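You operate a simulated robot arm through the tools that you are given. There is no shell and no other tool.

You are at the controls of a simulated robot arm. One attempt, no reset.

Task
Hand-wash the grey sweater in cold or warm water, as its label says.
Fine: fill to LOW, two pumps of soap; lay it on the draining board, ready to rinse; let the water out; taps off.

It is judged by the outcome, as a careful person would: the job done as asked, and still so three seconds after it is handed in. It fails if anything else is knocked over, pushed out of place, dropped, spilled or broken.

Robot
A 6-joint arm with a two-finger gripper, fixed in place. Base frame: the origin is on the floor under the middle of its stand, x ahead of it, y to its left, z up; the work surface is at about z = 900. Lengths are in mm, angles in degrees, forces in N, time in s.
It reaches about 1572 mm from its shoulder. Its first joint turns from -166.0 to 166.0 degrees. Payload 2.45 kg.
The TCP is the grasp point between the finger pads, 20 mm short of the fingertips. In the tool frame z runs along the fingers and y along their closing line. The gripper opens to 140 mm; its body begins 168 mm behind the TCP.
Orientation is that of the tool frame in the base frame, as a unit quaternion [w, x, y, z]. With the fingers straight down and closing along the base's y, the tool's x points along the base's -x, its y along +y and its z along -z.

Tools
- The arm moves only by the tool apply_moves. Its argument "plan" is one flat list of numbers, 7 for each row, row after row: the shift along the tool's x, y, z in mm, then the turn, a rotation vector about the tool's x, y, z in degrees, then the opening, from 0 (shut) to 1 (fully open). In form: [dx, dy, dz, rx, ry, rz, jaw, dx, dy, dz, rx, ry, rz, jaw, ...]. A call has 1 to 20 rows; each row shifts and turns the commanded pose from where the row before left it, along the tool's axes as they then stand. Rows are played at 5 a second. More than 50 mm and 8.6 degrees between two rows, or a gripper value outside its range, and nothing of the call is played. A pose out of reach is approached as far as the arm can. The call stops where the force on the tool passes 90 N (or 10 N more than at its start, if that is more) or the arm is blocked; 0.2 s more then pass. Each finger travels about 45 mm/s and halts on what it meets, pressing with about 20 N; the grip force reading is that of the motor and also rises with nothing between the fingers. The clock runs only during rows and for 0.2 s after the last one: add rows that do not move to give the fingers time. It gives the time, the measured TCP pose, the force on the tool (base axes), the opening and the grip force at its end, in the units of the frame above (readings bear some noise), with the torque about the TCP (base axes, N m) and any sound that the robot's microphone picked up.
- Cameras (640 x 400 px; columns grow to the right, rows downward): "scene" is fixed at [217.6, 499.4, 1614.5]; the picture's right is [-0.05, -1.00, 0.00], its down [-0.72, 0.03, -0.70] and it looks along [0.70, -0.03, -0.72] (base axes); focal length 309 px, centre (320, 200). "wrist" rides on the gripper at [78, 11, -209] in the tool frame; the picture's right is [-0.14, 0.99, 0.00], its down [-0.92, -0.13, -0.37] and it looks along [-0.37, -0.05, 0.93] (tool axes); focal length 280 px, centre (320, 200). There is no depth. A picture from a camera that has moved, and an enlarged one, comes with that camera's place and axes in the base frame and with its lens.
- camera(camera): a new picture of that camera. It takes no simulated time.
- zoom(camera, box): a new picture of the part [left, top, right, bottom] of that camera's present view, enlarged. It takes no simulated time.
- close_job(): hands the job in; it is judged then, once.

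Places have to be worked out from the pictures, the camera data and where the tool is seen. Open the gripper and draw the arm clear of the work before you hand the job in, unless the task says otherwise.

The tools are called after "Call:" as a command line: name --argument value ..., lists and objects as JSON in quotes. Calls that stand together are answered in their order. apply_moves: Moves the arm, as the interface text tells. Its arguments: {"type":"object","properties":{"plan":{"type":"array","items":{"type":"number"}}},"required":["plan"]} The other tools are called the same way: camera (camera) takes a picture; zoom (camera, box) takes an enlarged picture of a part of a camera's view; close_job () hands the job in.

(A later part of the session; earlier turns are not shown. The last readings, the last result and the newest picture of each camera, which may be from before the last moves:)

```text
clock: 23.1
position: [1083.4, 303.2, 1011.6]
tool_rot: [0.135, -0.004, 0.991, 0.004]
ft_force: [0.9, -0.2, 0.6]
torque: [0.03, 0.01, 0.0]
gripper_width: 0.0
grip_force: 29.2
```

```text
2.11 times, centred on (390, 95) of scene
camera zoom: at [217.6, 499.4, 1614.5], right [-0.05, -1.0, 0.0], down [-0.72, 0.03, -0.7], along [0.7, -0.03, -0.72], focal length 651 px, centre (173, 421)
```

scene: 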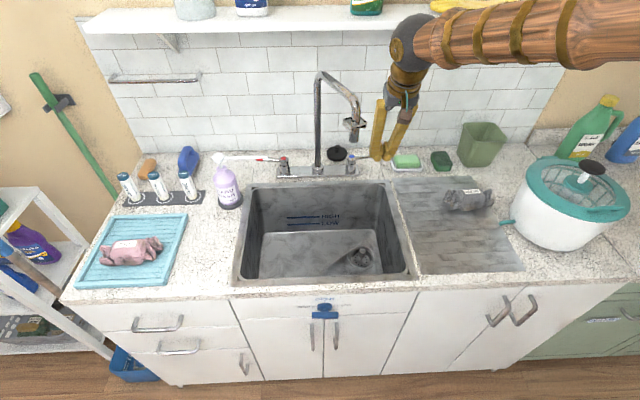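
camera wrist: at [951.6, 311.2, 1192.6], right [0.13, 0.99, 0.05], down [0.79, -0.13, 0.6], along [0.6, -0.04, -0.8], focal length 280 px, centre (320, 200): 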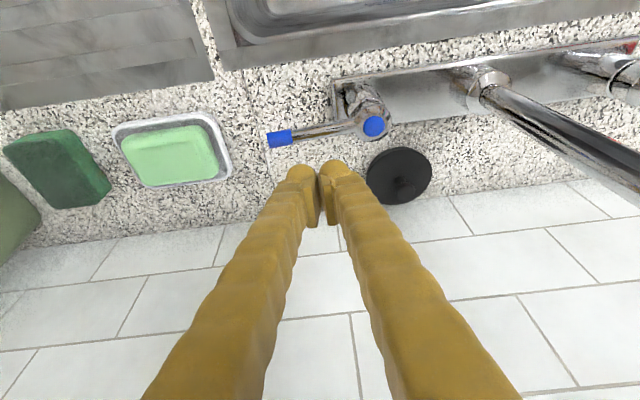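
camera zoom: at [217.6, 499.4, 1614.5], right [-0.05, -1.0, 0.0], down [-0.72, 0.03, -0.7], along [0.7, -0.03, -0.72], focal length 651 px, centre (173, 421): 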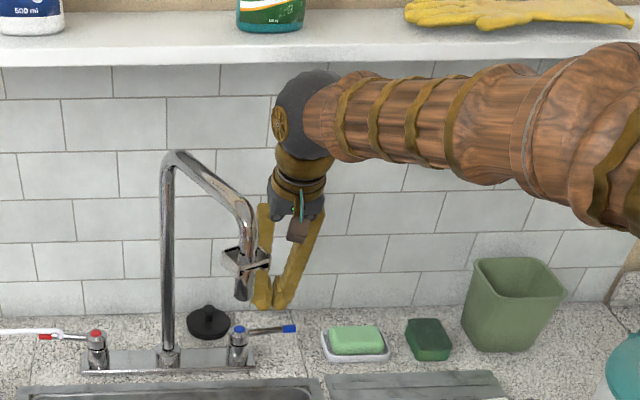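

The fingertips are directly behind the cold lever. I'll lower 47 mm and pull toward the front gently to see whether the lever turns.

Call:
apply_moves --plan '[6.5, 0, 23.1, 0, 0, 0, 0, 6.2, 0, 22.0, 0, 0, 0, 0, 9.63, 0, -2.7, 0, 0, 0, 0, 9.63, 0, -2.7, 0, 0, 0, 0, 9.63, 0, -2.7, 0, 0, 0, 0, 0, 0, 0, 0, 0, 0, 0]'

Call:
camera --camera "wrist"

Call:
zoom --camera "scene" --box '[300, 0, 480, 190]'

```text
clock: 24.5
position: [1055.0, 303.6, 964.9]
tool_rot: [0.135, -0.003, 0.991, 0.005]
ft_force: [0.8, -1.0, 1.0]
torque: [0.06, 0.03, 0.01]
gripper_width: 0.0
grip_force: 29.7
```

```text
taken
camera wrist: at [922.8, 311.8, 1144.4], right [0.13, 0.99, 0.05], down [0.79, -0.13, 0.6], along [0.6, -0.04, -0.8], focal length 280 px, centre (320, 200)
```

wrist: 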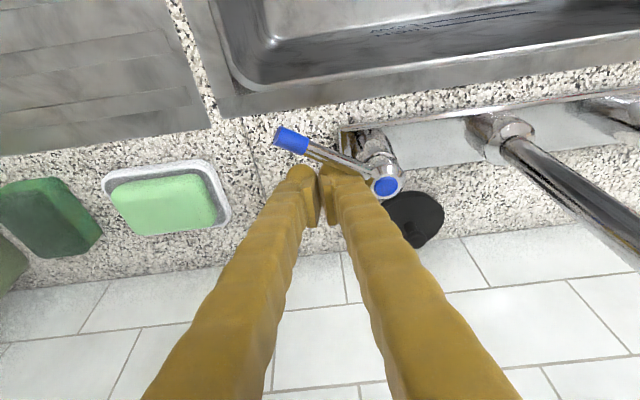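

```text
2.11 times, centred on (390, 95) of scene
camera zoom: at [217.6, 499.4, 1614.5], right [-0.05, -1.0, 0.0], down [-0.72, 0.03, -0.7], along [0.7, -0.03, -0.72], focal length 651 px, centre (173, 421)
```

zoom: 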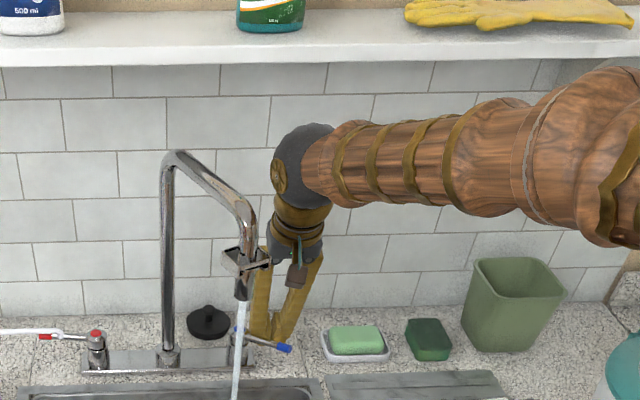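

Pulling the lever forward opens the cold tap; a stream is running into the basin. I'll pull a little further to about 45–50° and see the level.

Call:
apply_moves --plan '[9.63, 0, -2.7, 0, 0, 0, 0, 0, 0, 0, 0, 0, 0, 0]'

Call:
camera --camera "wrist"

Call:
zoom --camera "scene" --box '[220, 60, 430, 300]'

```text
clock: 25.1
position: [1044.1, 302.9, 964.5]
tool_rot: [0.134, -0.004, 0.991, 0.005]
ft_force: [0.1, -0.1, -1.1]
torque: [-0.02, 0.03, -0.01]
gripper_width: 0.0
grip_force: 29.5
```

```text
taken
camera wrist: at [913.2, 311.2, 1144.0], right [0.13, 0.99, 0.05], down [0.79, -0.13, 0.6], along [0.6, -0.04, -0.8], focal length 280 px, centre (320, 200)
```

wrist: 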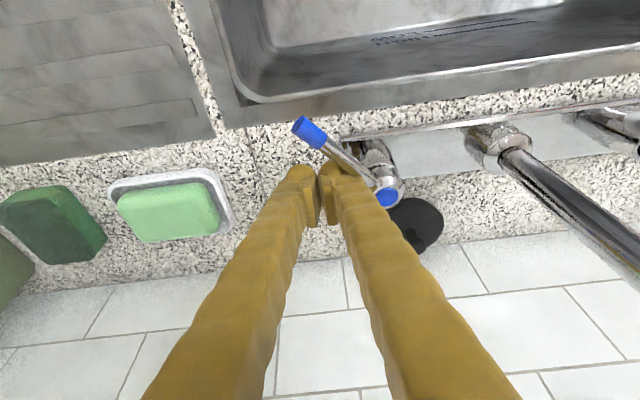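

```text
1.67 times, centred on (325, 180) of scene
camera zoom: at [217.6, 499.4, 1614.5], right [-0.05, -1.0, 0.0], down [-0.72, 0.03, -0.7], along [0.7, -0.03, -0.72], focal length 515 px, centre (312, 233)
```

zoom: 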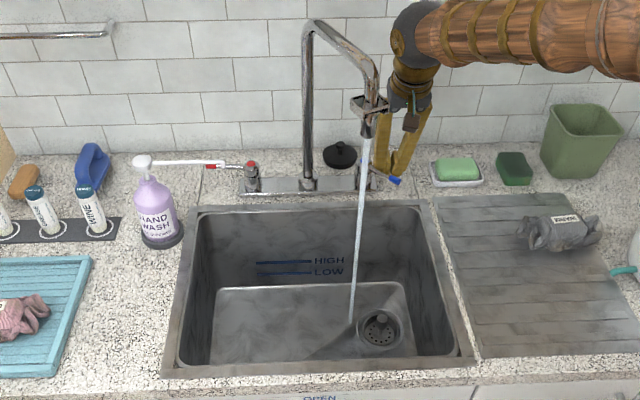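

Cold is at roughly 45–50° and running. Now I'll lift off, back out at y ≈ 300, and go around the front of the spout to the hot side.

Call:
apply_moves --plan '[-9.0, 0, -2.7, 0, 0, 0, 0, -12, 0, -43.4, 0, 0, 0, 0, -12, 0, -43.4, 0, 0, 0, 0, -12, 0, -43.4, 0, 0, 0, 0, 46.3, 0, -12.8, 0, 0, 0, 0, 46.3, 0, -12.8, 0, 0, 0, 0, 46.3, 0, -12.8, 0, 0, 0, 0, 46.3, 0, -12.8, 0, 0, 0, 0, 46.3, 0, -12.8, 0, 0, 0, 0, 46.3, 0, -12.8, 0, 0, 0, 0, 0, 48, 0, 0, 0, 0, 0, 0, 48, 0, 0, 0, 0, 0, 0, 48, 0, 0, 0, 0, 0, 0, 48, 0, 0, 0, 0, 0, 0, 48, 0, 0, 0, 0, 0, 0, 48, 0, 0, 0, 0, 0, 0, 45, 0, 0, 0, 0, 0]'

Call:
camera --camera "wrist"

Call:
camera --camera "scene"

```text
clock: 28.7
position: [761.9, 631.7, 1109.0]
tool_rot: [0.135, -0.004, 0.991, 0.005]
ft_force: [-0.4, -0.3, 0.1]
torque: [0.04, -0.01, 0.04]
gripper_width: 0.0
grip_force: 29.1
```

```text
taken
camera wrist: at [629.8, 640.8, 1290.2], right [0.13, 0.99, 0.05], down [0.79, -0.13, 0.6], along [0.6, -0.04, -0.8], focal length 280 px, centre (320, 200)
```

wrist: 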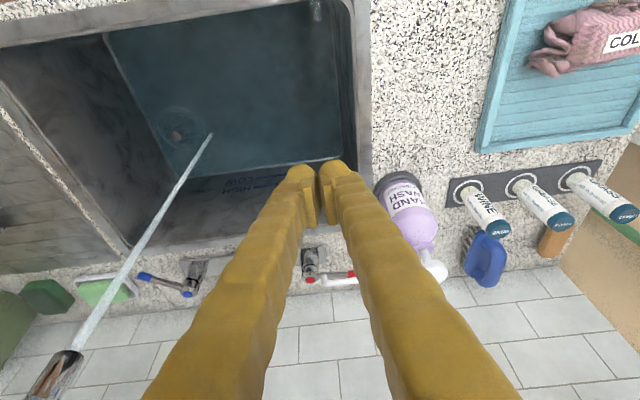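

```text
taken
```

scene: 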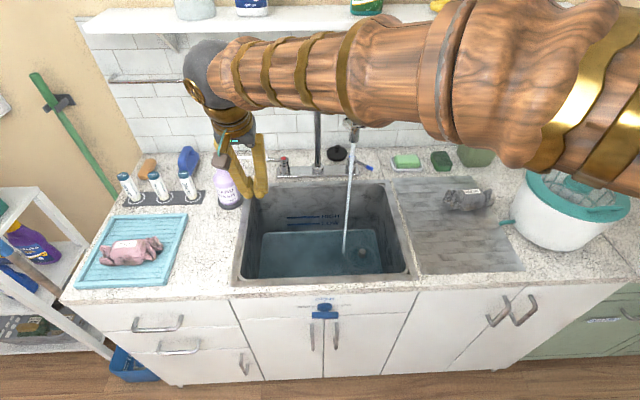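

Water is collecting, so the drain is shut. I'll check the level against the LOW mark.

Call:
zoom --camera "scene" --box '[240, 180, 410, 290]'

Call:
zoom --camera "wrist" --box '[100, 100, 360, 260]'

```text
3.64 times, centred on (325, 235) of scene
camera zoom: at [217.6, 499.4, 1614.5], right [-0.05, -1.0, 0.0], down [-0.72, 0.03, -0.7], along [0.7, -0.03, -0.72], focal length 1124 px, centre (302, 73)
```

zoom: 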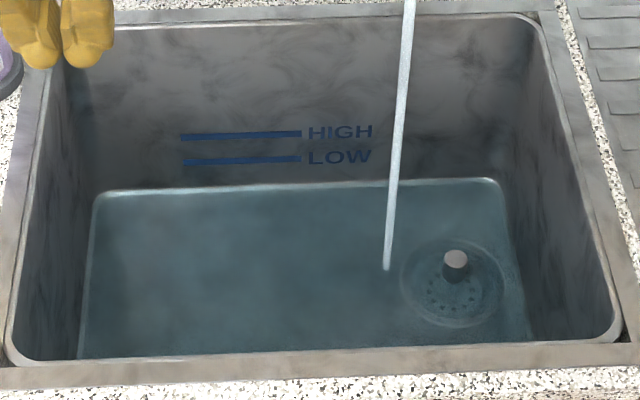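

```text
2.46 times, centred on (230, 180) of wrist
camera zoom: at [629.8, 640.8, 1290.2], right [0.13, 0.99, 0.05], down [0.79, -0.13, 0.6], along [0.6, -0.04, -0.8], focal length 690 px, centre (542, 249)
```

zoom: 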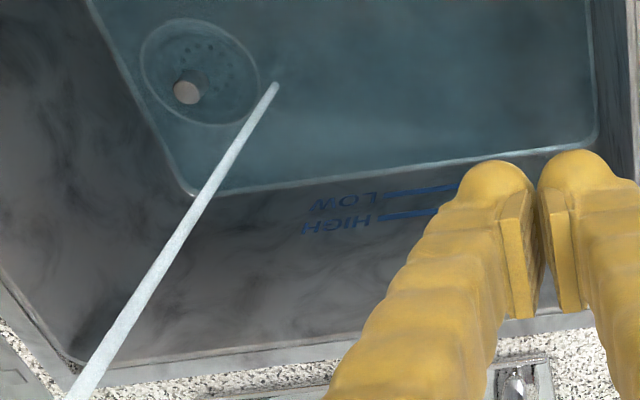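

Still shallow (only a few mm); LOW is about 42 mm above the floor by my estimate. I'll carry on to the hot tap, passing above the pump nozzle (z ≈ 1062) and stopping behind the lever.

Call:
apply_moves --plan '[-46.3, 4, 12.8, 0, 0, 0, 0, -46.3, 0, 12.8, 0, 0, 0, 0, -46.3, 0, 12.8, 0, 0, 0, 0, -46.3, 0, 12.8, 0, 0, 0, 0, -46.3, 0, 12.8, 0, 0, 0, 0, -16.2, 0, 38.8, 0, 0, 0, 0, -16.2, 0, 38.8, 0, 0, 0, 0, -16.2, 0, 38.8, 0, 0, 0, 0]'

Call:
camera --camera "wrist"

Call:
camera --camera "scene"

Call:
zoom --camera "scene" --box '[240, 180, 410, 290]'

```text
clock: 30.5
position: [1078.9, 640.1, 1010.6]
tool_rot: [0.135, -0.004, 0.991, 0.006]
ft_force: [0.0, -0.2, 1.1]
torque: [0.03, 0.04, 0.02]
gripper_width: 0.0
grip_force: 29.8
```

```text
taken
camera wrist: at [947.6, 648.0, 1189.8], right [0.12, 0.99, 0.05], down [0.79, -0.13, 0.6], along [0.6, -0.04, -0.8], focal length 280 px, centre (320, 200)
```

wrist: 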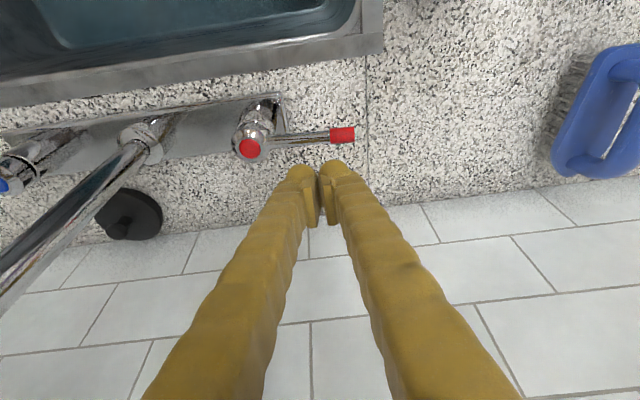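

```text
taken
```

scene: 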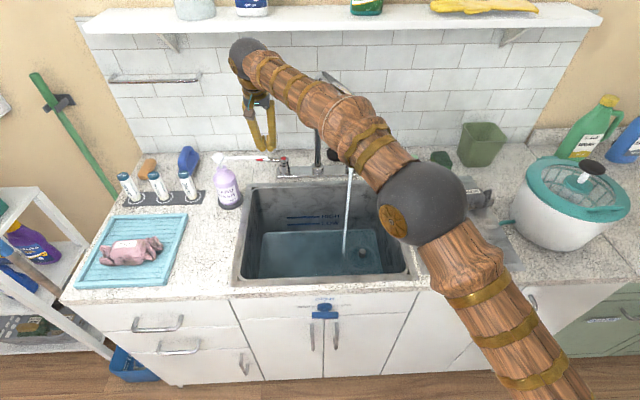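

```text
3.64 times, centred on (325, 235) of scene
camera zoom: at [217.6, 499.4, 1614.5], right [-0.05, -1.0, 0.0], down [-0.72, 0.03, -0.7], along [0.7, -0.03, -0.72], focal length 1124 px, centre (302, 73)
```

zoom: 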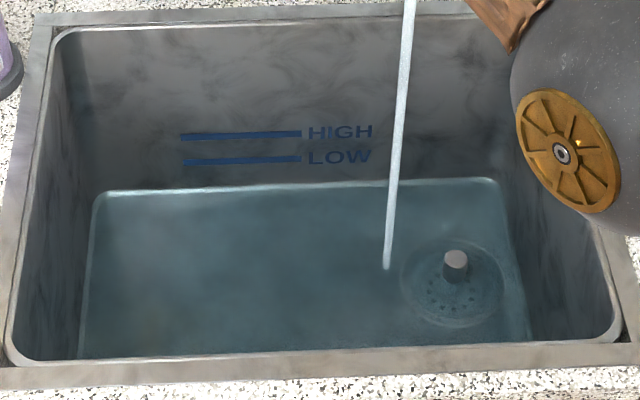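

The fingers are right behind the hot lever (cap ~ (1047, 583)). Level is rising slowly. I'll lower and pull the hot lever forward by the same amount as the cold one.

Call:
apply_moves --plan '[3, 0, 23.1, 0, 0, 0, 0, 6.2, 0, 22.0, 0, 0, 0, 0, 9.63, 0, -2.7, 0, 0, 0, 0, 9.63, 0, -2.7, 0, 0, 0, 0, 9.63, 0, -2.7, 0, 0, 0, 0, 9.63, 0, -2.7, 0, 0, 0, 0]'

Call:
camera --camera "wrist"

Call:
zoom --camera "scene" --box '[240, 180, 410, 290]'

Call:
zoom --camera "scene" --box '[200, 20, 420, 180]'

```text
clock: 31.9
position: [1040.9, 639.6, 962.7]
tool_rot: [0.135, -0.003, 0.991, 0.005]
ft_force: [0.3, 0.7, 0.2]
torque: [-0.02, 0.03, -0.01]
gripper_width: 0.0
grip_force: 29.8
```

```text
taken
camera wrist: at [910.4, 648.6, 1142.0], right [0.13, 0.99, 0.05], down [0.79, -0.13, 0.6], along [0.6, -0.04, -0.8], focal length 280 px, centre (320, 200)
```

wrist: 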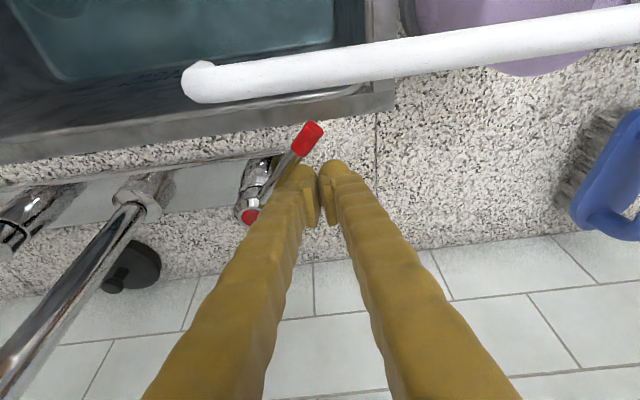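

```text
3.64 times, centred on (325, 235) of scene
camera zoom: at [217.6, 499.4, 1614.5], right [-0.05, -1.0, 0.0], down [-0.72, 0.03, -0.7], along [0.7, -0.03, -0.72], focal length 1124 px, centre (302, 73)
```

zoom: 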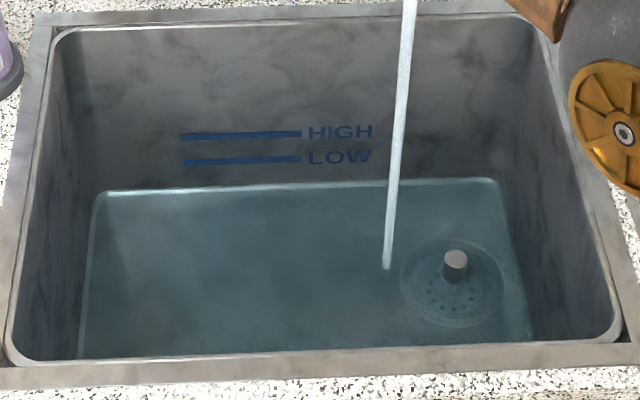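

```text
2.50 times, centred on (310, 100) of scene
camera zoom: at [217.6, 499.4, 1614.5], right [-0.05, -1.0, 0.0], down [-0.72, 0.03, -0.7], along [0.7, -0.03, -0.72], focal length 773 px, centre (345, 450)
```

zoom: 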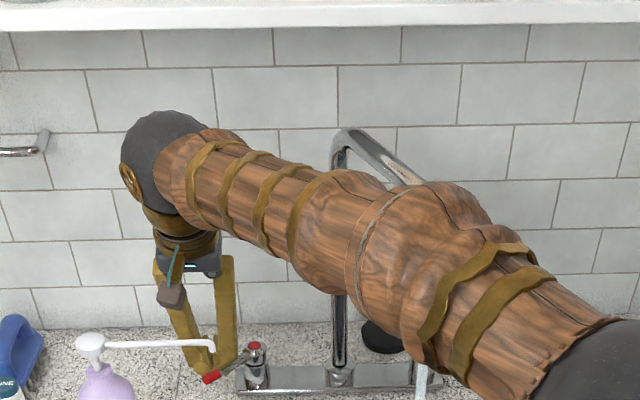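

Both levers are at about 48–49° (hot tip ≈ (983, 642), cold tip ≈ (983, 299)), so the mix should be even. Cold has a ~7 s head start, so I'll close it ~7 s earlier. I'll head back toward the cold side now and watch the level.

Call:
apply_moves --plan '[-6.2, 0, -3.5, 0, 0, 0, 0, -12.7, 0, -45.8, 0, 0, 0, 0, -12.7, 0, -45.8, 0, 0, 0, 0, -12.7, 0, -45.8, 0, 0, 0, 0, 45, 0, -12.5, 0, 0, 0, 0, 45, 0, -12.5, 0, 0, 0, 0, 45, 0, -12.5, 0, 0, 0, 0, 45, 0, -12.5, 0, 0, 0, 0, 45, 0, -12.5, 0, 0, 0, 0, 45, 0, -12.5, 0, 0, 0, 0]'

Call:
zoom --camera "scene" --box '[240, 180, 410, 290]'

Call:
camera --camera "wrist"

```text
clock: 34.1
position: [764.8, 638.4, 1109.3]
tool_rot: [0.135, -0.003, 0.991, 0.005]
ft_force: [0.2, 0.2, -0.2]
torque: [-0.01, 0.01, 0.0]
gripper_width: 0.0
grip_force: 29.4
```

```text
3.64 times, centred on (325, 235) of scene
camera zoom: at [217.6, 499.4, 1614.5], right [-0.05, -1.0, 0.0], down [-0.72, 0.03, -0.7], along [0.7, -0.03, -0.72], focal length 1124 px, centre (302, 73)
```

zoom: 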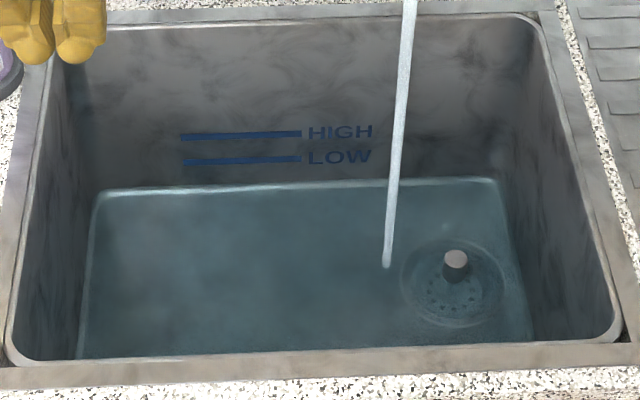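

```text
taken
camera wrist: at [634.1, 646.3, 1290.5], right [0.13, 0.99, 0.04], down [0.79, -0.13, 0.6], along [0.6, -0.04, -0.8], focal length 280 px, centre (320, 200)
```

wrist: 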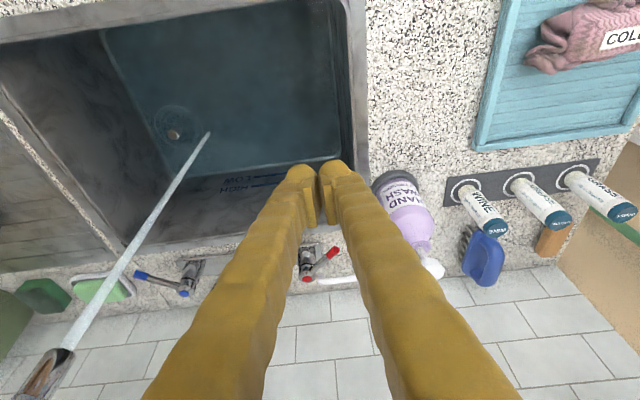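

Rising slowly. I'll zoom tightly on the LOW mark and waterline to measure the rate.

Call:
zoom --camera "scene" --box '[300, 215, 350, 245]'

```text
12.80 times, centred on (325, 230) of scene
camera zoom: at [217.6, 499.4, 1614.5], right [-0.05, -1.0, 0.0], down [-0.72, 0.03, -0.7], along [0.7, -0.03, -0.72], focal length 3957 px, centre (256, -184)
```

zoom: 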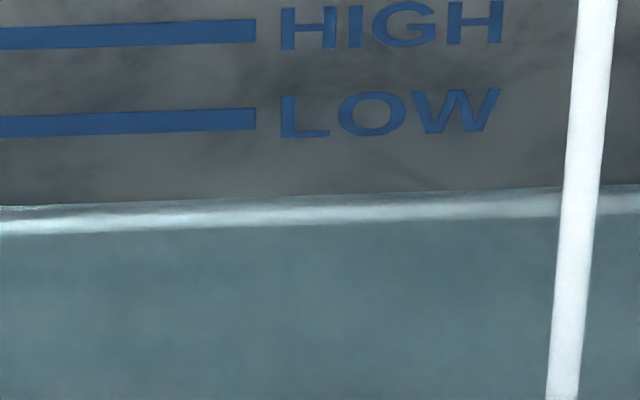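

Waterline is ~80 px below LOW in this zoom (HIGH–LOW spacing 87 px). Moving across to the cold side at y ≈ 300 and measuring again.

Call:
apply_moves --plan '[0, -48, 0, 0, 0, 0, 0, 0, -48, 0, 0, 0, 0, 0, 0, -48, 0, 0, 0, 0, 0, 0, -48, 0, 0, 0, 0, 0, 0, -48, 0, 0, 0, 0, 0, 0, -48, 0, 0, 0, 0, 0, 0, -48, 0, 0, 0, 0, 0, 0, 0, 0, 0, 0, 0, 0, 0, 0, 0, 0, 0, 0, 0, 0, 0, 0, 0, 0, 0, 0, 0, 0, 0, 0, 0, 0, 0, 0, 0, 0, 0, 0, 0, 0]'

Call:
zoom --camera "scene" --box '[300, 215, 350, 245]'

Call:
camera --camera "scene"

```text
clock: 36.7
position: [766.7, 299.9, 1105.3]
tool_rot: [0.135, -0.003, 0.991, 0.005]
ft_force: [-0.5, 0.8, 0.6]
torque: [0.02, -0.02, 0.01]
gripper_width: 0.1
grip_force: 29.0
```

```text
12.80 times, centred on (325, 230) of scene
camera zoom: at [217.6, 499.4, 1614.5], right [-0.05, -1.0, 0.0], down [-0.72, 0.03, -0.7], along [0.7, -0.03, -0.72], focal length 3957 px, centre (256, -184)
```

zoom: 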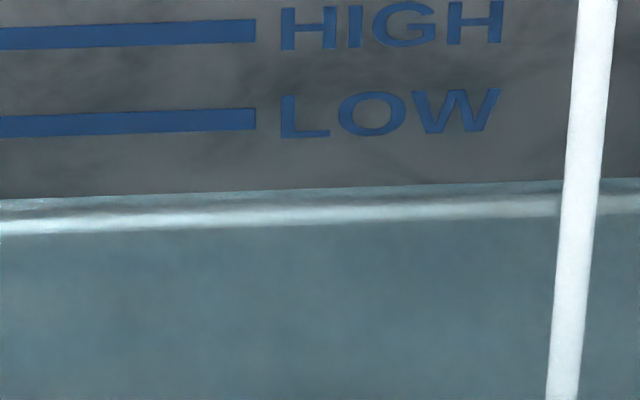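

```text
taken
```

scene: 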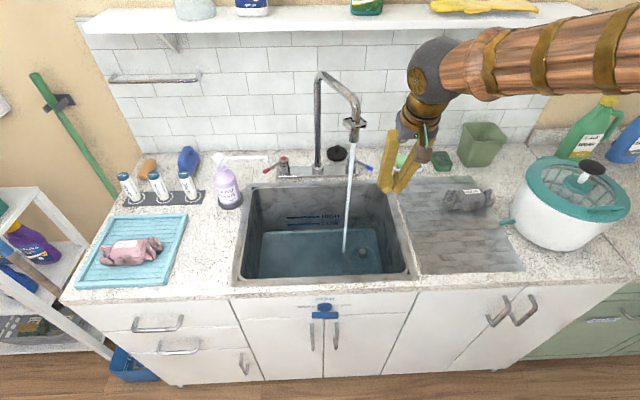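

Both taps together raise the line ~2.5 px/s; 72 px remain. Plan: close cold at about t ≈ 62 s and hot ≈ 7 s later. I'll hover in front of the cold lever at (940, 288) meanwhile.

Call:
apply_moves --plan '[-38.8, -3, 22.2, 0, 0, 0, 0, -38.8, -3, 22.2, 0, 0, 0, 0, -38.8, -3, 22.2, 0, 0, 0, 0, -38.8, -3, 22.2, 0, 0, 0, 0, 0, 0, 0, 0, 0, 0, 0, 0, 0, 0, 0, 0, 0, 0, 0, 0, 0, 0, 0, 0, 0, 0, 0, 0, 0, 0, 0, 0, 0, 0, 0, 0, 0, 0, 0, 0, 0, 0, 0, 0, 0, 0, 0, 0, 0, 0, 0, 0, 0, 0, 0, 0, 0, 0, 0, 0, 0, 0, 0, 0, 0, 0, 0, 0, 0, 0, 0, 0, 0, 0, 0, 0, 0, 0, 0, 0, 0, 0, 0, 0, 0, 0, 0, 0, 0, 0, 0, 0, 0, 0, 0, 0, 0, 0, 0, 0, 0, 0, 0, 0, 0, 0, 0, 0, 0, 0, 0, 0, 0, 0, 0, 0]'

Call:
zoom --camera "scene" --box '[300, 215, 350, 245]'

Call:
camera --camera "wrist"

Call:
camera --camera "scene"

```text
clock: 40.9
position: [942.0, 291.7, 1062.3]
tool_rot: [0.135, -0.004, 0.991, 0.005]
ft_force: [-0.5, -0.8, -1.1]
torque: [0.03, -0.01, 0.01]
gripper_width: 0.0
grip_force: 29.8
```

```text
12.80 times, centred on (325, 230) of scene
camera zoom: at [217.6, 499.4, 1614.5], right [-0.05, -1.0, 0.0], down [-0.72, 0.03, -0.7], along [0.7, -0.03, -0.72], focal length 3957 px, centre (256, -184)
```

zoom: 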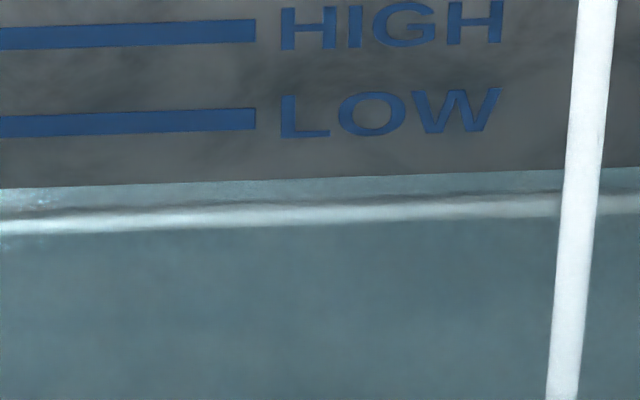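

```text
taken
camera wrist: at [811.2, 299.4, 1243.3], right [0.13, 0.99, 0.05], down [0.79, -0.13, 0.6], along [0.6, -0.04, -0.8], focal length 280 px, centre (320, 200)
```

wrist: 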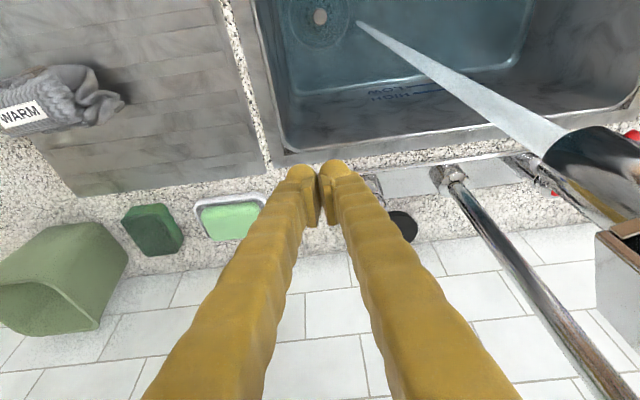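

```text
taken
```

scene: 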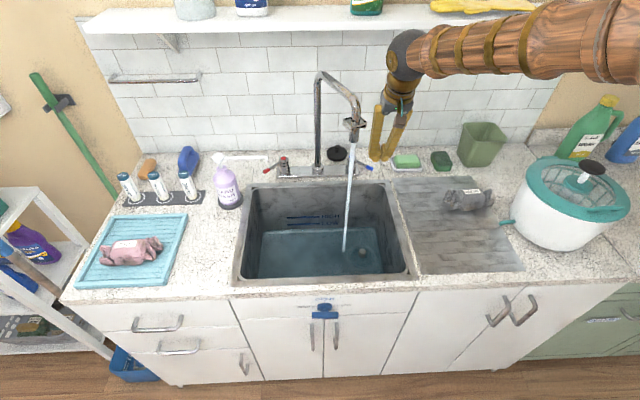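

Rate confirmed ~2.6 px/s with 61 px left. Holding position while it fills.

Call:
apply_moves --plan '[0, 0, 0, 0, 0, 0, 0, 0, 0, 0, 0, 0, 0, 0, 0, 0, 0, 0, 0, 0, 0, 0, 0, 0, 0, 0, 0, 0, 0, 0, 0, 0, 0, 0, 0, 0, 0, 0, 0, 0, 0, 0, 0, 0, 0, 0, 0, 0, 0, 0, 0, 0, 0, 0, 0, 0, 0, 0, 0, 0, 0, 0, 0, 0, 0, 0, 0, 0, 0, 0, 0, 0, 0, 0, 0, 0, 0, 0, 0, 0, 0, 0, 0, 0, 0, 0, 0, 0, 0, 0, 0, 0, 0, 0, 0, 0, 0, 0, 0, 0, 0, 0, 0, 0, 0, 0, 0, 0, 0, 0, 0, 0, 0, 0, 0, 0, 0, 0, 0, 0, 0, 0, 0, 0, 0, 0, 0, 0, 0, 0, 0, 0, 0, 0, 0, 0, 0, 0, 0, 0]'

Call:
zoom --camera "scene" --box '[300, 215, 350, 245]'

Call:
zoom --camera "wrist" --box '[340, 100, 440, 260]'

```text
clock: 45.1
position: [941.0, 292.3, 1063.5]
tool_rot: [0.135, -0.003, 0.991, 0.004]
ft_force: [-0.9, -0.1, -0.6]
torque: [0.0, 0.05, -0.02]
gripper_width: 0.1
grip_force: 29.5
```

```text
12.80 times, centred on (325, 230) of scene
camera zoom: at [217.6, 499.4, 1614.5], right [-0.05, -1.0, 0.0], down [-0.72, 0.03, -0.7], along [0.7, -0.03, -0.72], focal length 3957 px, centre (256, -184)
```

zoom: 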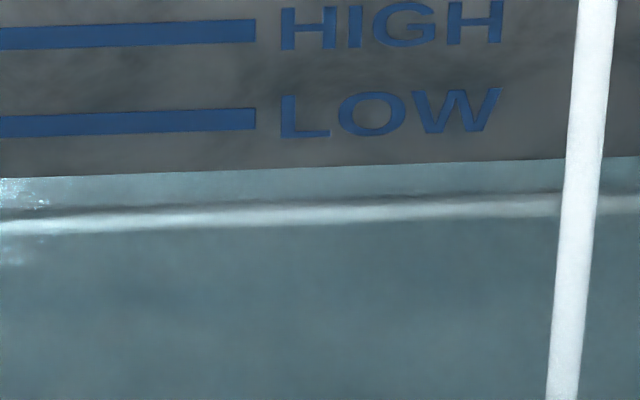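

```text
2.50 times, centred on (390, 180) of wrist
camera zoom: at [811.2, 299.4, 1243.3], right [0.13, 0.99, 0.05], down [0.79, -0.13, 0.6], along [0.6, -0.04, -0.8], focal length 701 px, centre (145, 250)
```

zoom: 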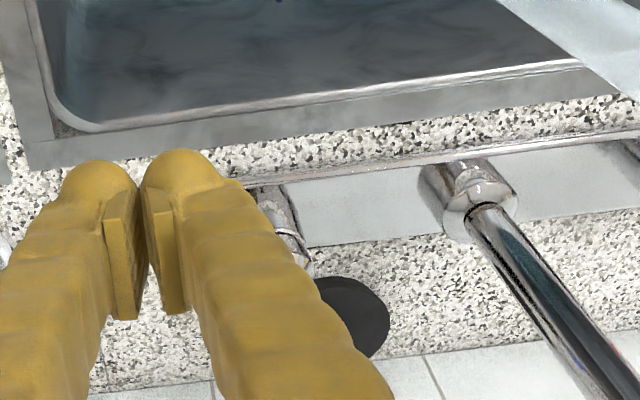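

Rate ~2.4 px/s, 51 px left; cold should close around t ≈ 62–63. Continue holding.

Call:
apply_moves --plan '[0, 0, 0, 0, 0, 0, 0, 0, 0, 0, 0, 0, 0, 0, 0, 0, 0, 0, 0, 0, 0, 0, 0, 0, 0, 0, 0, 0, 0, 0, 0, 0, 0, 0, 0, 0, 0, 0, 0, 0, 0, 0, 0, 0, 0, 0, 0, 0, 0, 0, 0, 0, 0, 0, 0, 0, 0, 0, 0, 0, 0, 0, 0, 0, 0, 0, 0, 0, 0, 0, 0, 0, 0, 0, 0, 0, 0, 0, 0, 0, 0, 0, 0, 0, 0, 0, 0, 0, 0, 0, 0, 0, 0, 0, 0, 0, 0, 0, 0, 0, 0, 0, 0, 0, 0, 0, 0, 0, 0, 0, 0, 0, 0, 0, 0, 0, 0, 0, 0, 0, 0, 0, 0, 0, 0, 0, 0, 0, 0, 0, 0, 0, 0, 0, 0, 0, 0, 0, 0, 0]'

Call:
apply_moves --plan '[0, 0, 0, 0, 0, 0, 0, 0, 0, 0, 0, 0, 0, 0, 0, 0, 0, 0, 0, 0, 0, 0, 0, 0, 0, 0, 0, 0, 0, 0, 0, 0, 0, 0, 0, 0, 0, 0, 0, 0, 0, 0, 0, 0, 0, 0, 0, 0, 0, 0, 0, 0, 0, 0, 0, 0, 0, 0, 0, 0, 0, 0, 0, 0, 0, 0, 0, 0, 0, 0, 0, 0, 0, 0, 0, 0, 0, 0, 0, 0, 0, 0, 0, 0, 0, 0, 0, 0, 0, 0, 0, 0, 0, 0, 0, 0, 0, 0, 0, 0, 0, 0, 0, 0, 0, 0, 0, 0, 0, 0, 0, 0, 0, 0, 0, 0, 0, 0, 0, 0, 0, 0, 0, 0, 0, 0, 0, 0, 0, 0, 0, 0, 0, 0, 0, 0, 0, 0, 0, 0]'

Call:
zoom --camera "scene" --box '[300, 215, 350, 245]'

Call:
camera --camera "scene"

```text
clock: 49.3
position: [942.5, 291.8, 1061.9]
tool_rot: [0.135, -0.003, 0.991, 0.004]
ft_force: [-0.5, 0.6, -1.7]
torque: [0.01, 0.03, -0.01]
gripper_width: 0.0
grip_force: 28.9
```

```text
clock: 53.5
position: [941.0, 290.7, 1063.4]
tool_rot: [0.135, -0.003, 0.991, 0.005]
ft_force: [-0.9, 0.9, 0.8]
torque: [0.02, 0.0, -0.03]
gripper_width: 0.0
grip_force: 29.4
```

```text
12.80 times, centred on (325, 230) of scene
camera zoom: at [217.6, 499.4, 1614.5], right [-0.05, -1.0, 0.0], down [-0.72, 0.03, -0.7], along [0.7, -0.03, -0.72], focal length 3957 px, centre (256, -184)
```

zoom: 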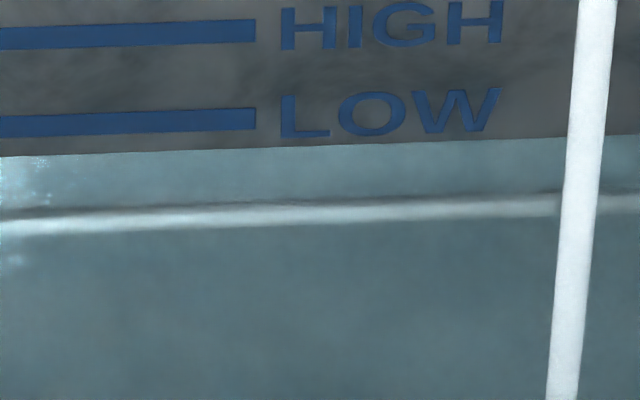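

```text
taken
```

scene: 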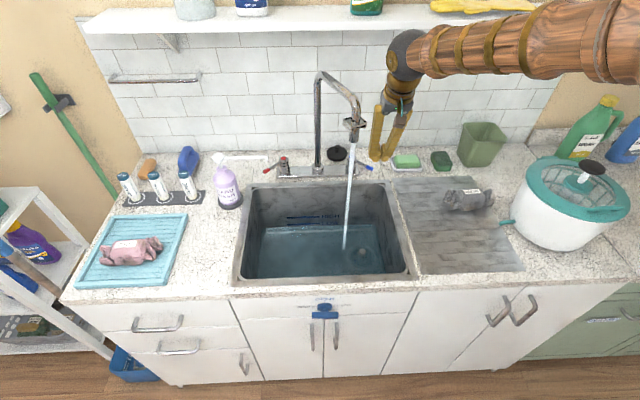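

29 px remain to the line's centre. I'll hold ~5.5 s more, then lower in front of the cold lever and push it back to closed.

Call:
apply_moves --plan '[0, 0, 0, 0, 0, 0, 0, 0, 0, 0, 0, 0, 0, 0, 0, 0, 0, 0, 0, 0, 0, 0, 0, 0, 0, 0, 0, 0, 0, 0, 0, 0, 0, 0, 0, 0, 0, 0, 0, 0, 0, 0, 0, 0, 0, 0, 0, 0, 0, 0, 0, 0, 0, 0, 0, 0, 0, 0, 0, 0, 0, 0, 0, 0, 0, 0, 0, 0, 0, 0, 0, 0, 0, 0, 0, 0, 0, 0, 0, 0, 0, 0, 0, 0, 0, 0, 0, 0, 0, 0, 0, 0, 0, 0, 0, 0, 0, 0, 0, 0, 0, 0, 0, 0, 0, 0, 0, 0, 0, 0, 0, 0, 0, 0, 0, 0, 0, 0, 0, 0, 0, 0, 0, 0, 0, 0, 13.1, 0, 47.2, 0, 0, 0, 0, 13.1, 0, 47.2, 0, 0, 0, 0]'

Call:
camera --camera "wrist"

Call:
zoom --camera "scene" --box '[300, 215, 350, 245]'

```text
clock: 57.7
position: [941.0, 293.6, 967.1]
tool_rot: [0.136, -0.003, 0.991, 0.005]
ft_force: [0.1, 0.5, 1.0]
torque: [0.01, 0.03, 0.01]
gripper_width: 0.2
grip_force: 29.6
```

```text
taken
camera wrist: at [810.8, 300.3, 1146.8], right [0.12, 0.99, 0.05], down [0.79, -0.13, 0.6], along [0.6, -0.04, -0.8], focal length 280 px, centre (320, 200)
```

wrist: 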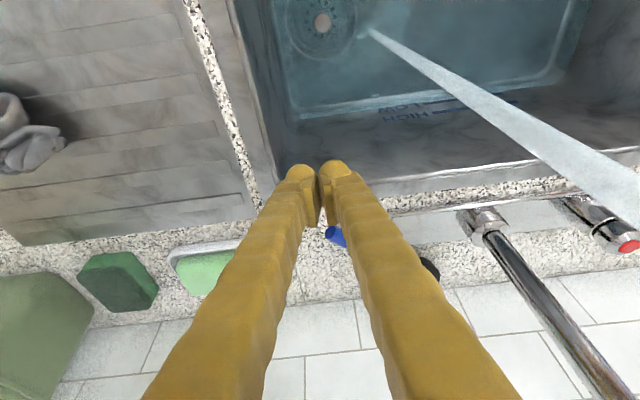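

```text
12.80 times, centred on (325, 230) of scene
camera zoom: at [217.6, 499.4, 1614.5], right [-0.05, -1.0, 0.0], down [-0.72, 0.03, -0.7], along [0.7, -0.03, -0.72], focal length 3957 px, centre (256, -184)
```

zoom: 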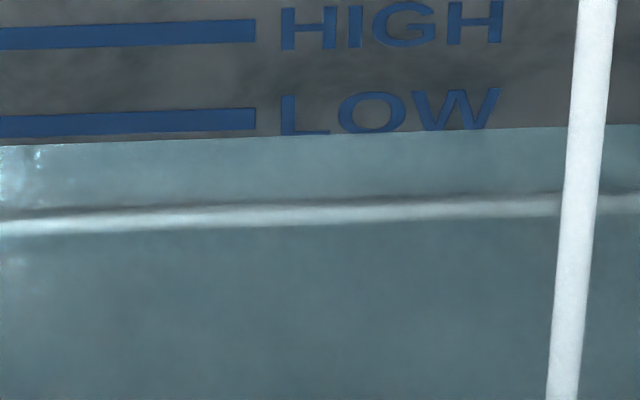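

18 px left. Hold ~2 s, then push the cold lever back to closed.

Call:
apply_moves --plan '[0, 0, 0, 0, 0, 0, 0, 0, 0, 0, 0, 0, 0, 0, 0, 0, 0, 0, 0, 0, 0, 0, 0, 0, 0, 0, 0, 0, 0, 0, 0, 0, 0, 0, 0, 0, 0, 0, 0, 0, 0, 0, 0, 0, 0, 0, 0, 0, 0, 0, 0, 0, 0, 0, 0, 0, -14.45, 0, 4, 0, 0, 0, 0, -14.45, 0, 4, 0, 0, 0, 0, -14.45, 0, 4, 0, 0, 0, 0, -14.45, 0, 4, 0, 0, 0, 0, -14.45, 0, 4, 0, 0, 0, 0, -10.6, 0, 3, 0, 0, 0, 0]'

Call:
camera --camera "wrist"

Call:
zoom --camera "scene" --box '[300, 215, 350, 245]'

Call:
zoom --camera "scene" --box '[320, 90, 420, 190]'

```text
clock: 60.7
position: [1026.0, 292.5, 960.4]
tool_rot: [0.132, -0.003, 0.991, 0.003]
ft_force: [-29.8, 1.0, -19.2]
torque: [-0.22, 0.39, 0.35]
gripper_width: 0.0
grip_force: 29.1
```

```text
taken
camera wrist: at [895.7, 300.0, 1141.7], right [0.12, 0.99, 0.04], down [0.79, -0.13, 0.6], along [0.6, -0.04, -0.8], focal length 280 px, centre (320, 200)
```

wrist: 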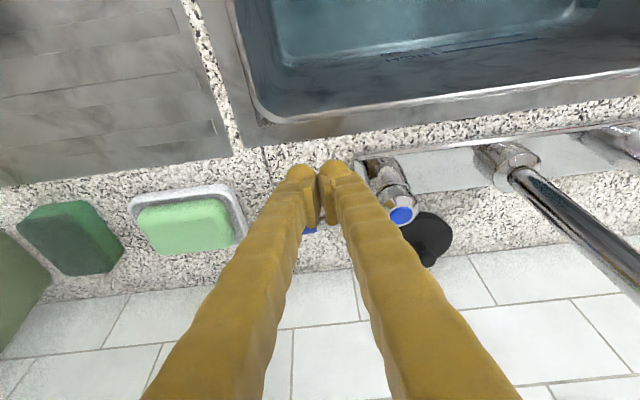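

```text
12.80 times, centred on (325, 230) of scene
camera zoom: at [217.6, 499.4, 1614.5], right [-0.05, -1.0, 0.0], down [-0.72, 0.03, -0.7], along [0.7, -0.03, -0.72], focal length 3957 px, centre (256, -184)
```

zoom: 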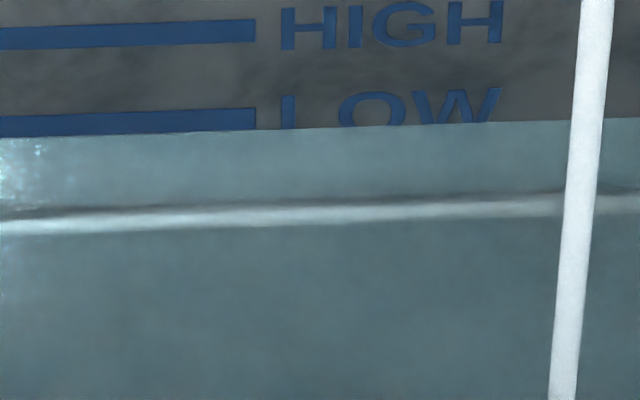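

```text
4.00 times, centred on (370, 140) of scene
camera zoom: at [217.6, 499.4, 1614.5], right [-0.05, -1.0, 0.0], down [-0.72, 0.03, -0.7], along [0.7, -0.03, -0.72], focal length 1237 px, centre (120, 440)
```

zoom: 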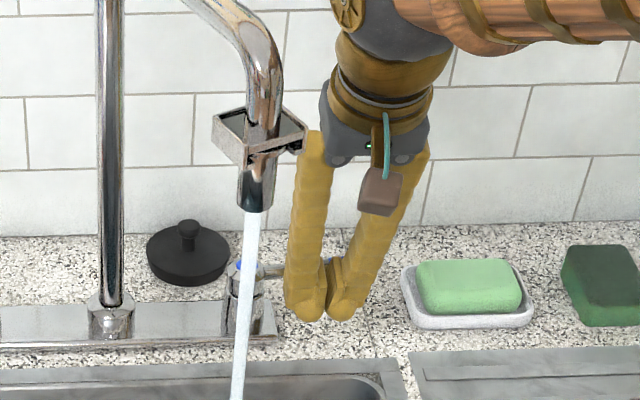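

Cold is closed (30 N against its stop), and the waterline is at the bottom of the LOW bar with ~8 s of hot left. To close hot I need to come in behind the pump nozzle (x ≈ 933), so I'll straighten the tool and approach at y ≈ 585.

Call:
apply_moves --plan '[24.1, 0, -6.7, 0, 0, 0, 0, -12.8, 0, -46.3, 0, 0, 0, 0, -12.8, 0, -46.3, 0, 0, 0, 0, -12.8, 0, -46.3, 0, 0, 0, 0, 45.3, 0, -12.6, 0, 0, 0, 0, 45.3, 0, -12.6, 0, 0, 0, 0, 45.3, 0, -12.6, 0, 0, 0, 0, 45.3, 0, -12.6, 0, 0, 0, 0, 45.3, 0, -12.6, 0, 0, 0, 0, 0, 48.8, 0, 0, 0, 0, 0, 0, 48.8, 0, 0, 0, 0, 0, 0, 48.8, 0, 0, 0, 0, 0, 0, 48.8, 0, 0, 0, 0, 0, 0, 48.8, 0, 0, 0, 0, 0, 0, 48.8, 0, 0, 0, 0, 0, 0, 0, 0, 0, 7.7, 0, 0, 0, 0, 0, 0, 7.7, 0, 0, -45, 0, 0, 0, 0, 0, 0, -45, 0, 0, 0, 0, 0, 0, -45, 0, 0, 0, 0, 0, 0]'

Call:
camera --camera "wrist"

Call:
zoom --camera "scene" --box '[300, 215, 350, 245]'

Call:
camera --camera "scene"

```text
clock: 64.9
position: [898.6, 583.8, 1111.5]
tool_rot: [0.001, -0.003, 1.0, 0.004]
ft_force: [-0.6, 0.1, 0.4]
torque: [0.04, -0.05, 0.02]
gripper_width: 0.0
grip_force: 29.1
```

```text
taken
camera wrist: at [820.7, 591.0, 1321.0], right [0.13, 0.99, 0.01], down [0.92, -0.12, 0.37], along [0.37, -0.04, -0.93], focal length 280 px, centre (320, 200)
```

wrist: 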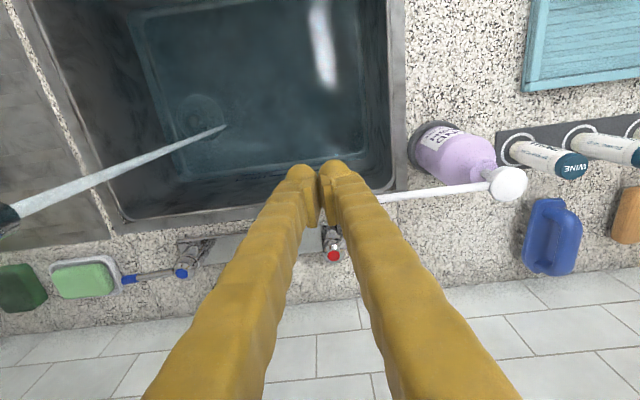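

```text
12.80 times, centred on (325, 230) of scene
camera zoom: at [217.6, 499.4, 1614.5], right [-0.05, -1.0, 0.0], down [-0.72, 0.03, -0.7], along [0.7, -0.03, -0.72], focal length 3957 px, centre (256, -184)
```

zoom: 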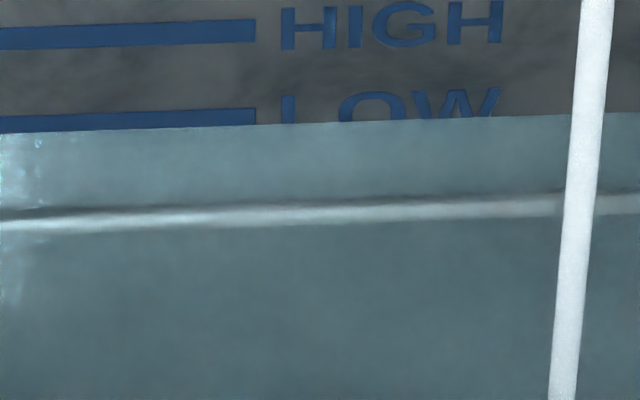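

```text
taken
```

scene: 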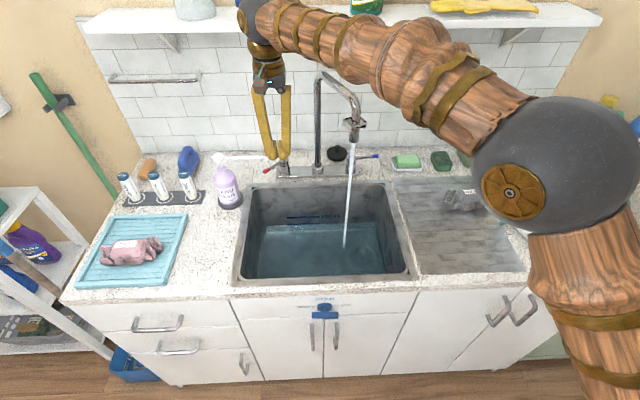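

Line is ~5 px short of the LOW bar's centre (~4 s of hot). I'll move to (968, 585) behind the nozzle line and come straight down in front of the hot lever.

Call:
apply_moves --plan '[-35, 1, 0, 0, 0, 0, 0, -35, 0, 0, 0, 0, 0, 0, 0, 0, 49.5, 0, 0, 0, 0, 0, 0, 49.5, 0, 0, 0, 0, 0, 0, 48, 0, 0, 0, 0]'

Call:
camera --camera "wrist"

Call:
zoom --camera "scene" --box '[200, 20, 360, 190]'

Call:
zoom --camera "scene" --box '[300, 215, 350, 245]'

```text
clock: 66.1
position: [970.7, 581.8, 967.5]
tool_rot: [0.002, -0.004, 1.0, 0.004]
ft_force: [0.3, 0.2, 0.4]
torque: [0.03, 0.0, 0.01]
gripper_width: 0.1
grip_force: 29.1
```

```text
taken
camera wrist: at [893.2, 591.4, 1176.1], right [0.13, 0.99, 0.01], down [0.92, -0.12, 0.37], along [0.37, -0.04, -0.93], focal length 280 px, centre (320, 200)
```

wrist: 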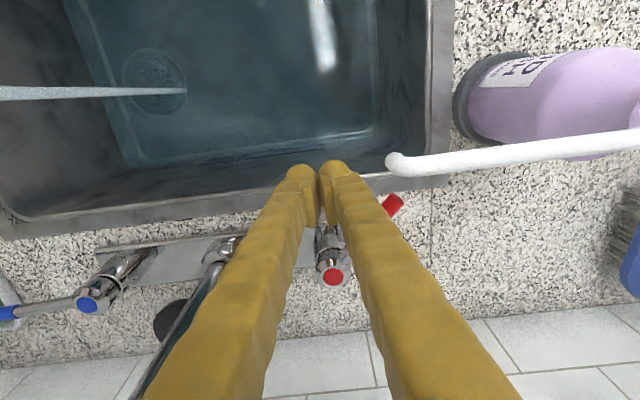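

```text
2.35 times, centred on (280, 105) of scene
camera zoom: at [217.6, 499.4, 1614.5], right [-0.05, -1.0, 0.0], down [-0.72, 0.03, -0.7], along [0.7, -0.03, -0.72], focal length 728 px, centre (414, 424)
```

zoom: 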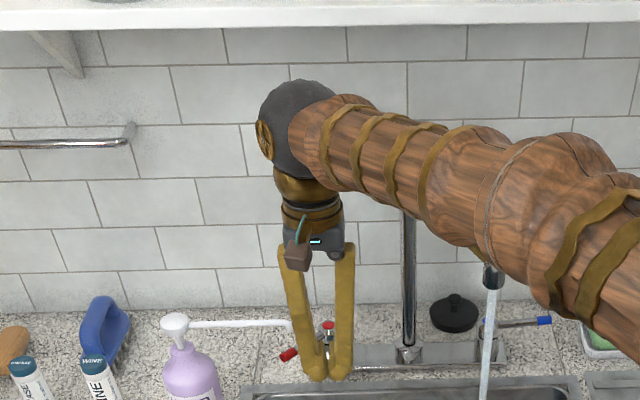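

```text
12.80 times, centred on (325, 230) of scene
camera zoom: at [217.6, 499.4, 1614.5], right [-0.05, -1.0, 0.0], down [-0.72, 0.03, -0.7], along [0.7, -0.03, -0.72], focal length 3957 px, centre (256, -184)
```

zoom: 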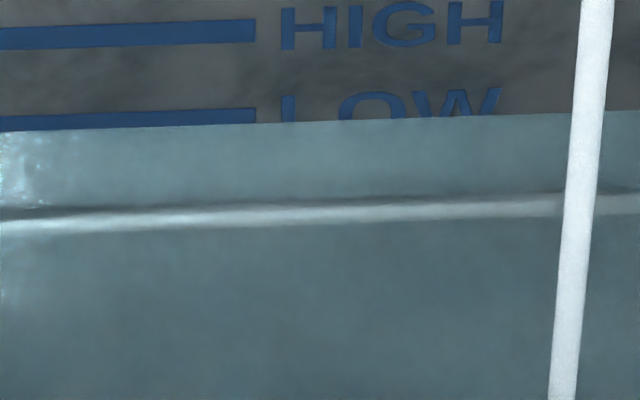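

The fingers are down in front of the hot lever with the nozzle clear behind. I'll wait a moment and then sweep diagonally (+x, +y) to swing the hot lever closed.

Call:
apply_moves --plan '[0, 0, 0, 0, 0, 0, 0, 0, 0, 0, 0, 0, 0, 0, 0, 0, 0, 0, 0, 0, 0, -9.7, 8.4, 0.8, 0, 0, 0, 0, -9.7, 8.4, 0.8, 0, 0, 0, 0, -9.7, 8.4, 0.8, 0, 0, 0, 0, -9.7, 8.4, 0.8, 0, 0, 0, 0, -9.7, 8.4, 0.8, 0, 0, 0, 0, -9.0, 8.0, 0, 0, 0, 0, 0, 0, 0, 0, 0, 0, 0, 0]'

Call:
camera --camera "wrist"

Call:
zoom --camera "scene" --box '[200, 20, 360, 190]'

Call:
zoom --camera "scene" --box '[300, 215, 350, 245]'

```text
clock: 68.3
position: [1027.9, 634.6, 960.9]
tool_rot: [0.002, -0.003, 1.0, 0.005]
ft_force: [-3.9, 0.5, -6.4]
torque: [0.05, 0.14, -0.05]
gripper_width: 0.1
grip_force: 29.2
```

```text
taken
camera wrist: at [949.4, 643.6, 1170.6], right [0.13, 0.99, 0.01], down [0.92, -0.12, 0.37], along [0.37, -0.04, -0.93], focal length 280 px, centre (320, 200)
```

wrist: 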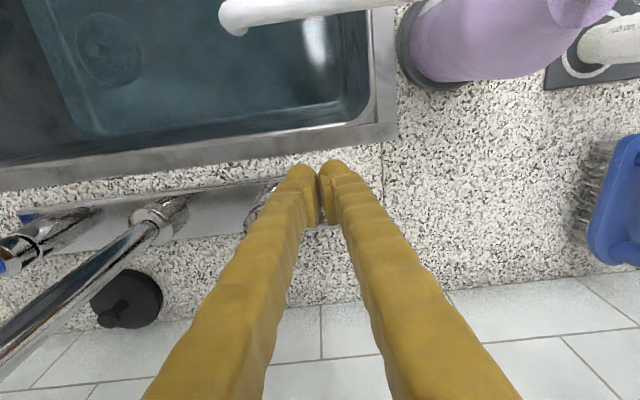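

```text
2.35 times, centred on (280, 105) of scene
camera zoom: at [217.6, 499.4, 1614.5], right [-0.05, -1.0, 0.0], down [-0.72, 0.03, -0.7], along [0.7, -0.03, -0.72], focal length 728 px, centre (414, 424)
```

zoom: 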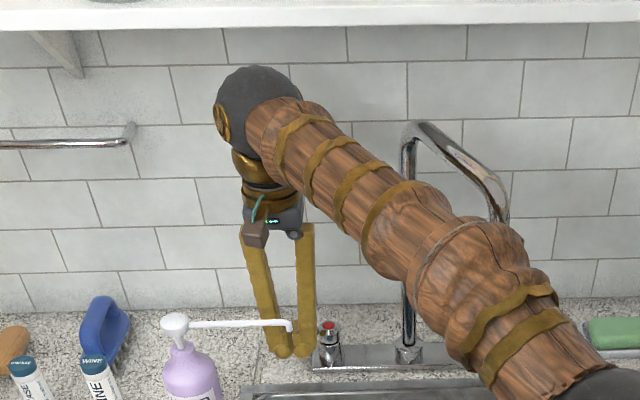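

```text
12.80 times, centred on (325, 230) of scene
camera zoom: at [217.6, 499.4, 1614.5], right [-0.05, -1.0, 0.0], down [-0.72, 0.03, -0.7], along [0.7, -0.03, -0.72], focal length 3957 px, centre (256, -184)
```

zoom: 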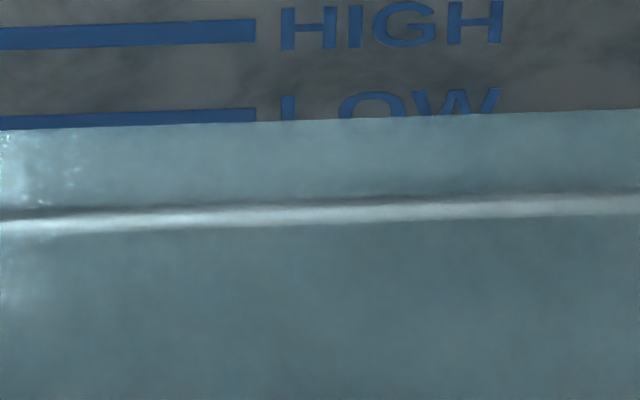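

The stream has stopped and the waterline sits within the LOW bar. I'll nudge 5 mm further to make sure the hot lever is on its stop.

Call:
apply_moves --plan '[-3, 0, 0, 0, 0, 0, 0, -3, 0, 0, 0, 0, 0, 0]'

Call:
zoom --camera "scene" --box '[240, 80, 400, 200]'

```text
clock: 68.9
position: [1027.2, 637.3, 962.1]
tool_rot: [-0.005, -0.005, 1.0, 0.003]
ft_force: [-22.9, -5.8, 3.8]
torque: [-0.13, -0.11, -0.12]
gripper_width: 6.0
grip_force: 29.3
stopped in row 2: the force on the tool passed its limit at 102 N (the readings are from after the stop); the commanded pose is now the measured one
```

```text
3.33 times, centred on (320, 140) of scene
camera zoom: at [217.6, 499.4, 1614.5], right [-0.05, -1.0, 0.0], down [-0.72, 0.03, -0.7], along [0.7, -0.03, -0.72], focal length 1031 px, centre (320, 400)
```

zoom: 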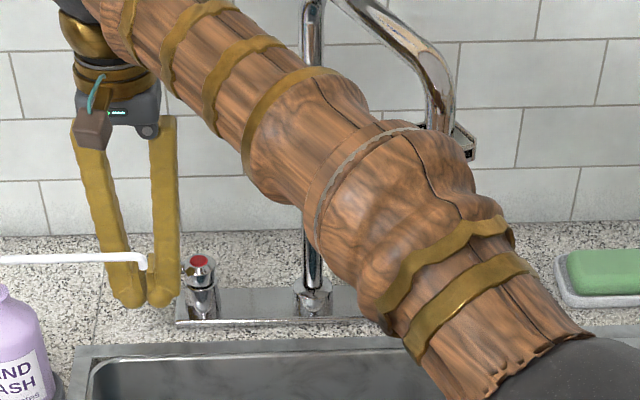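

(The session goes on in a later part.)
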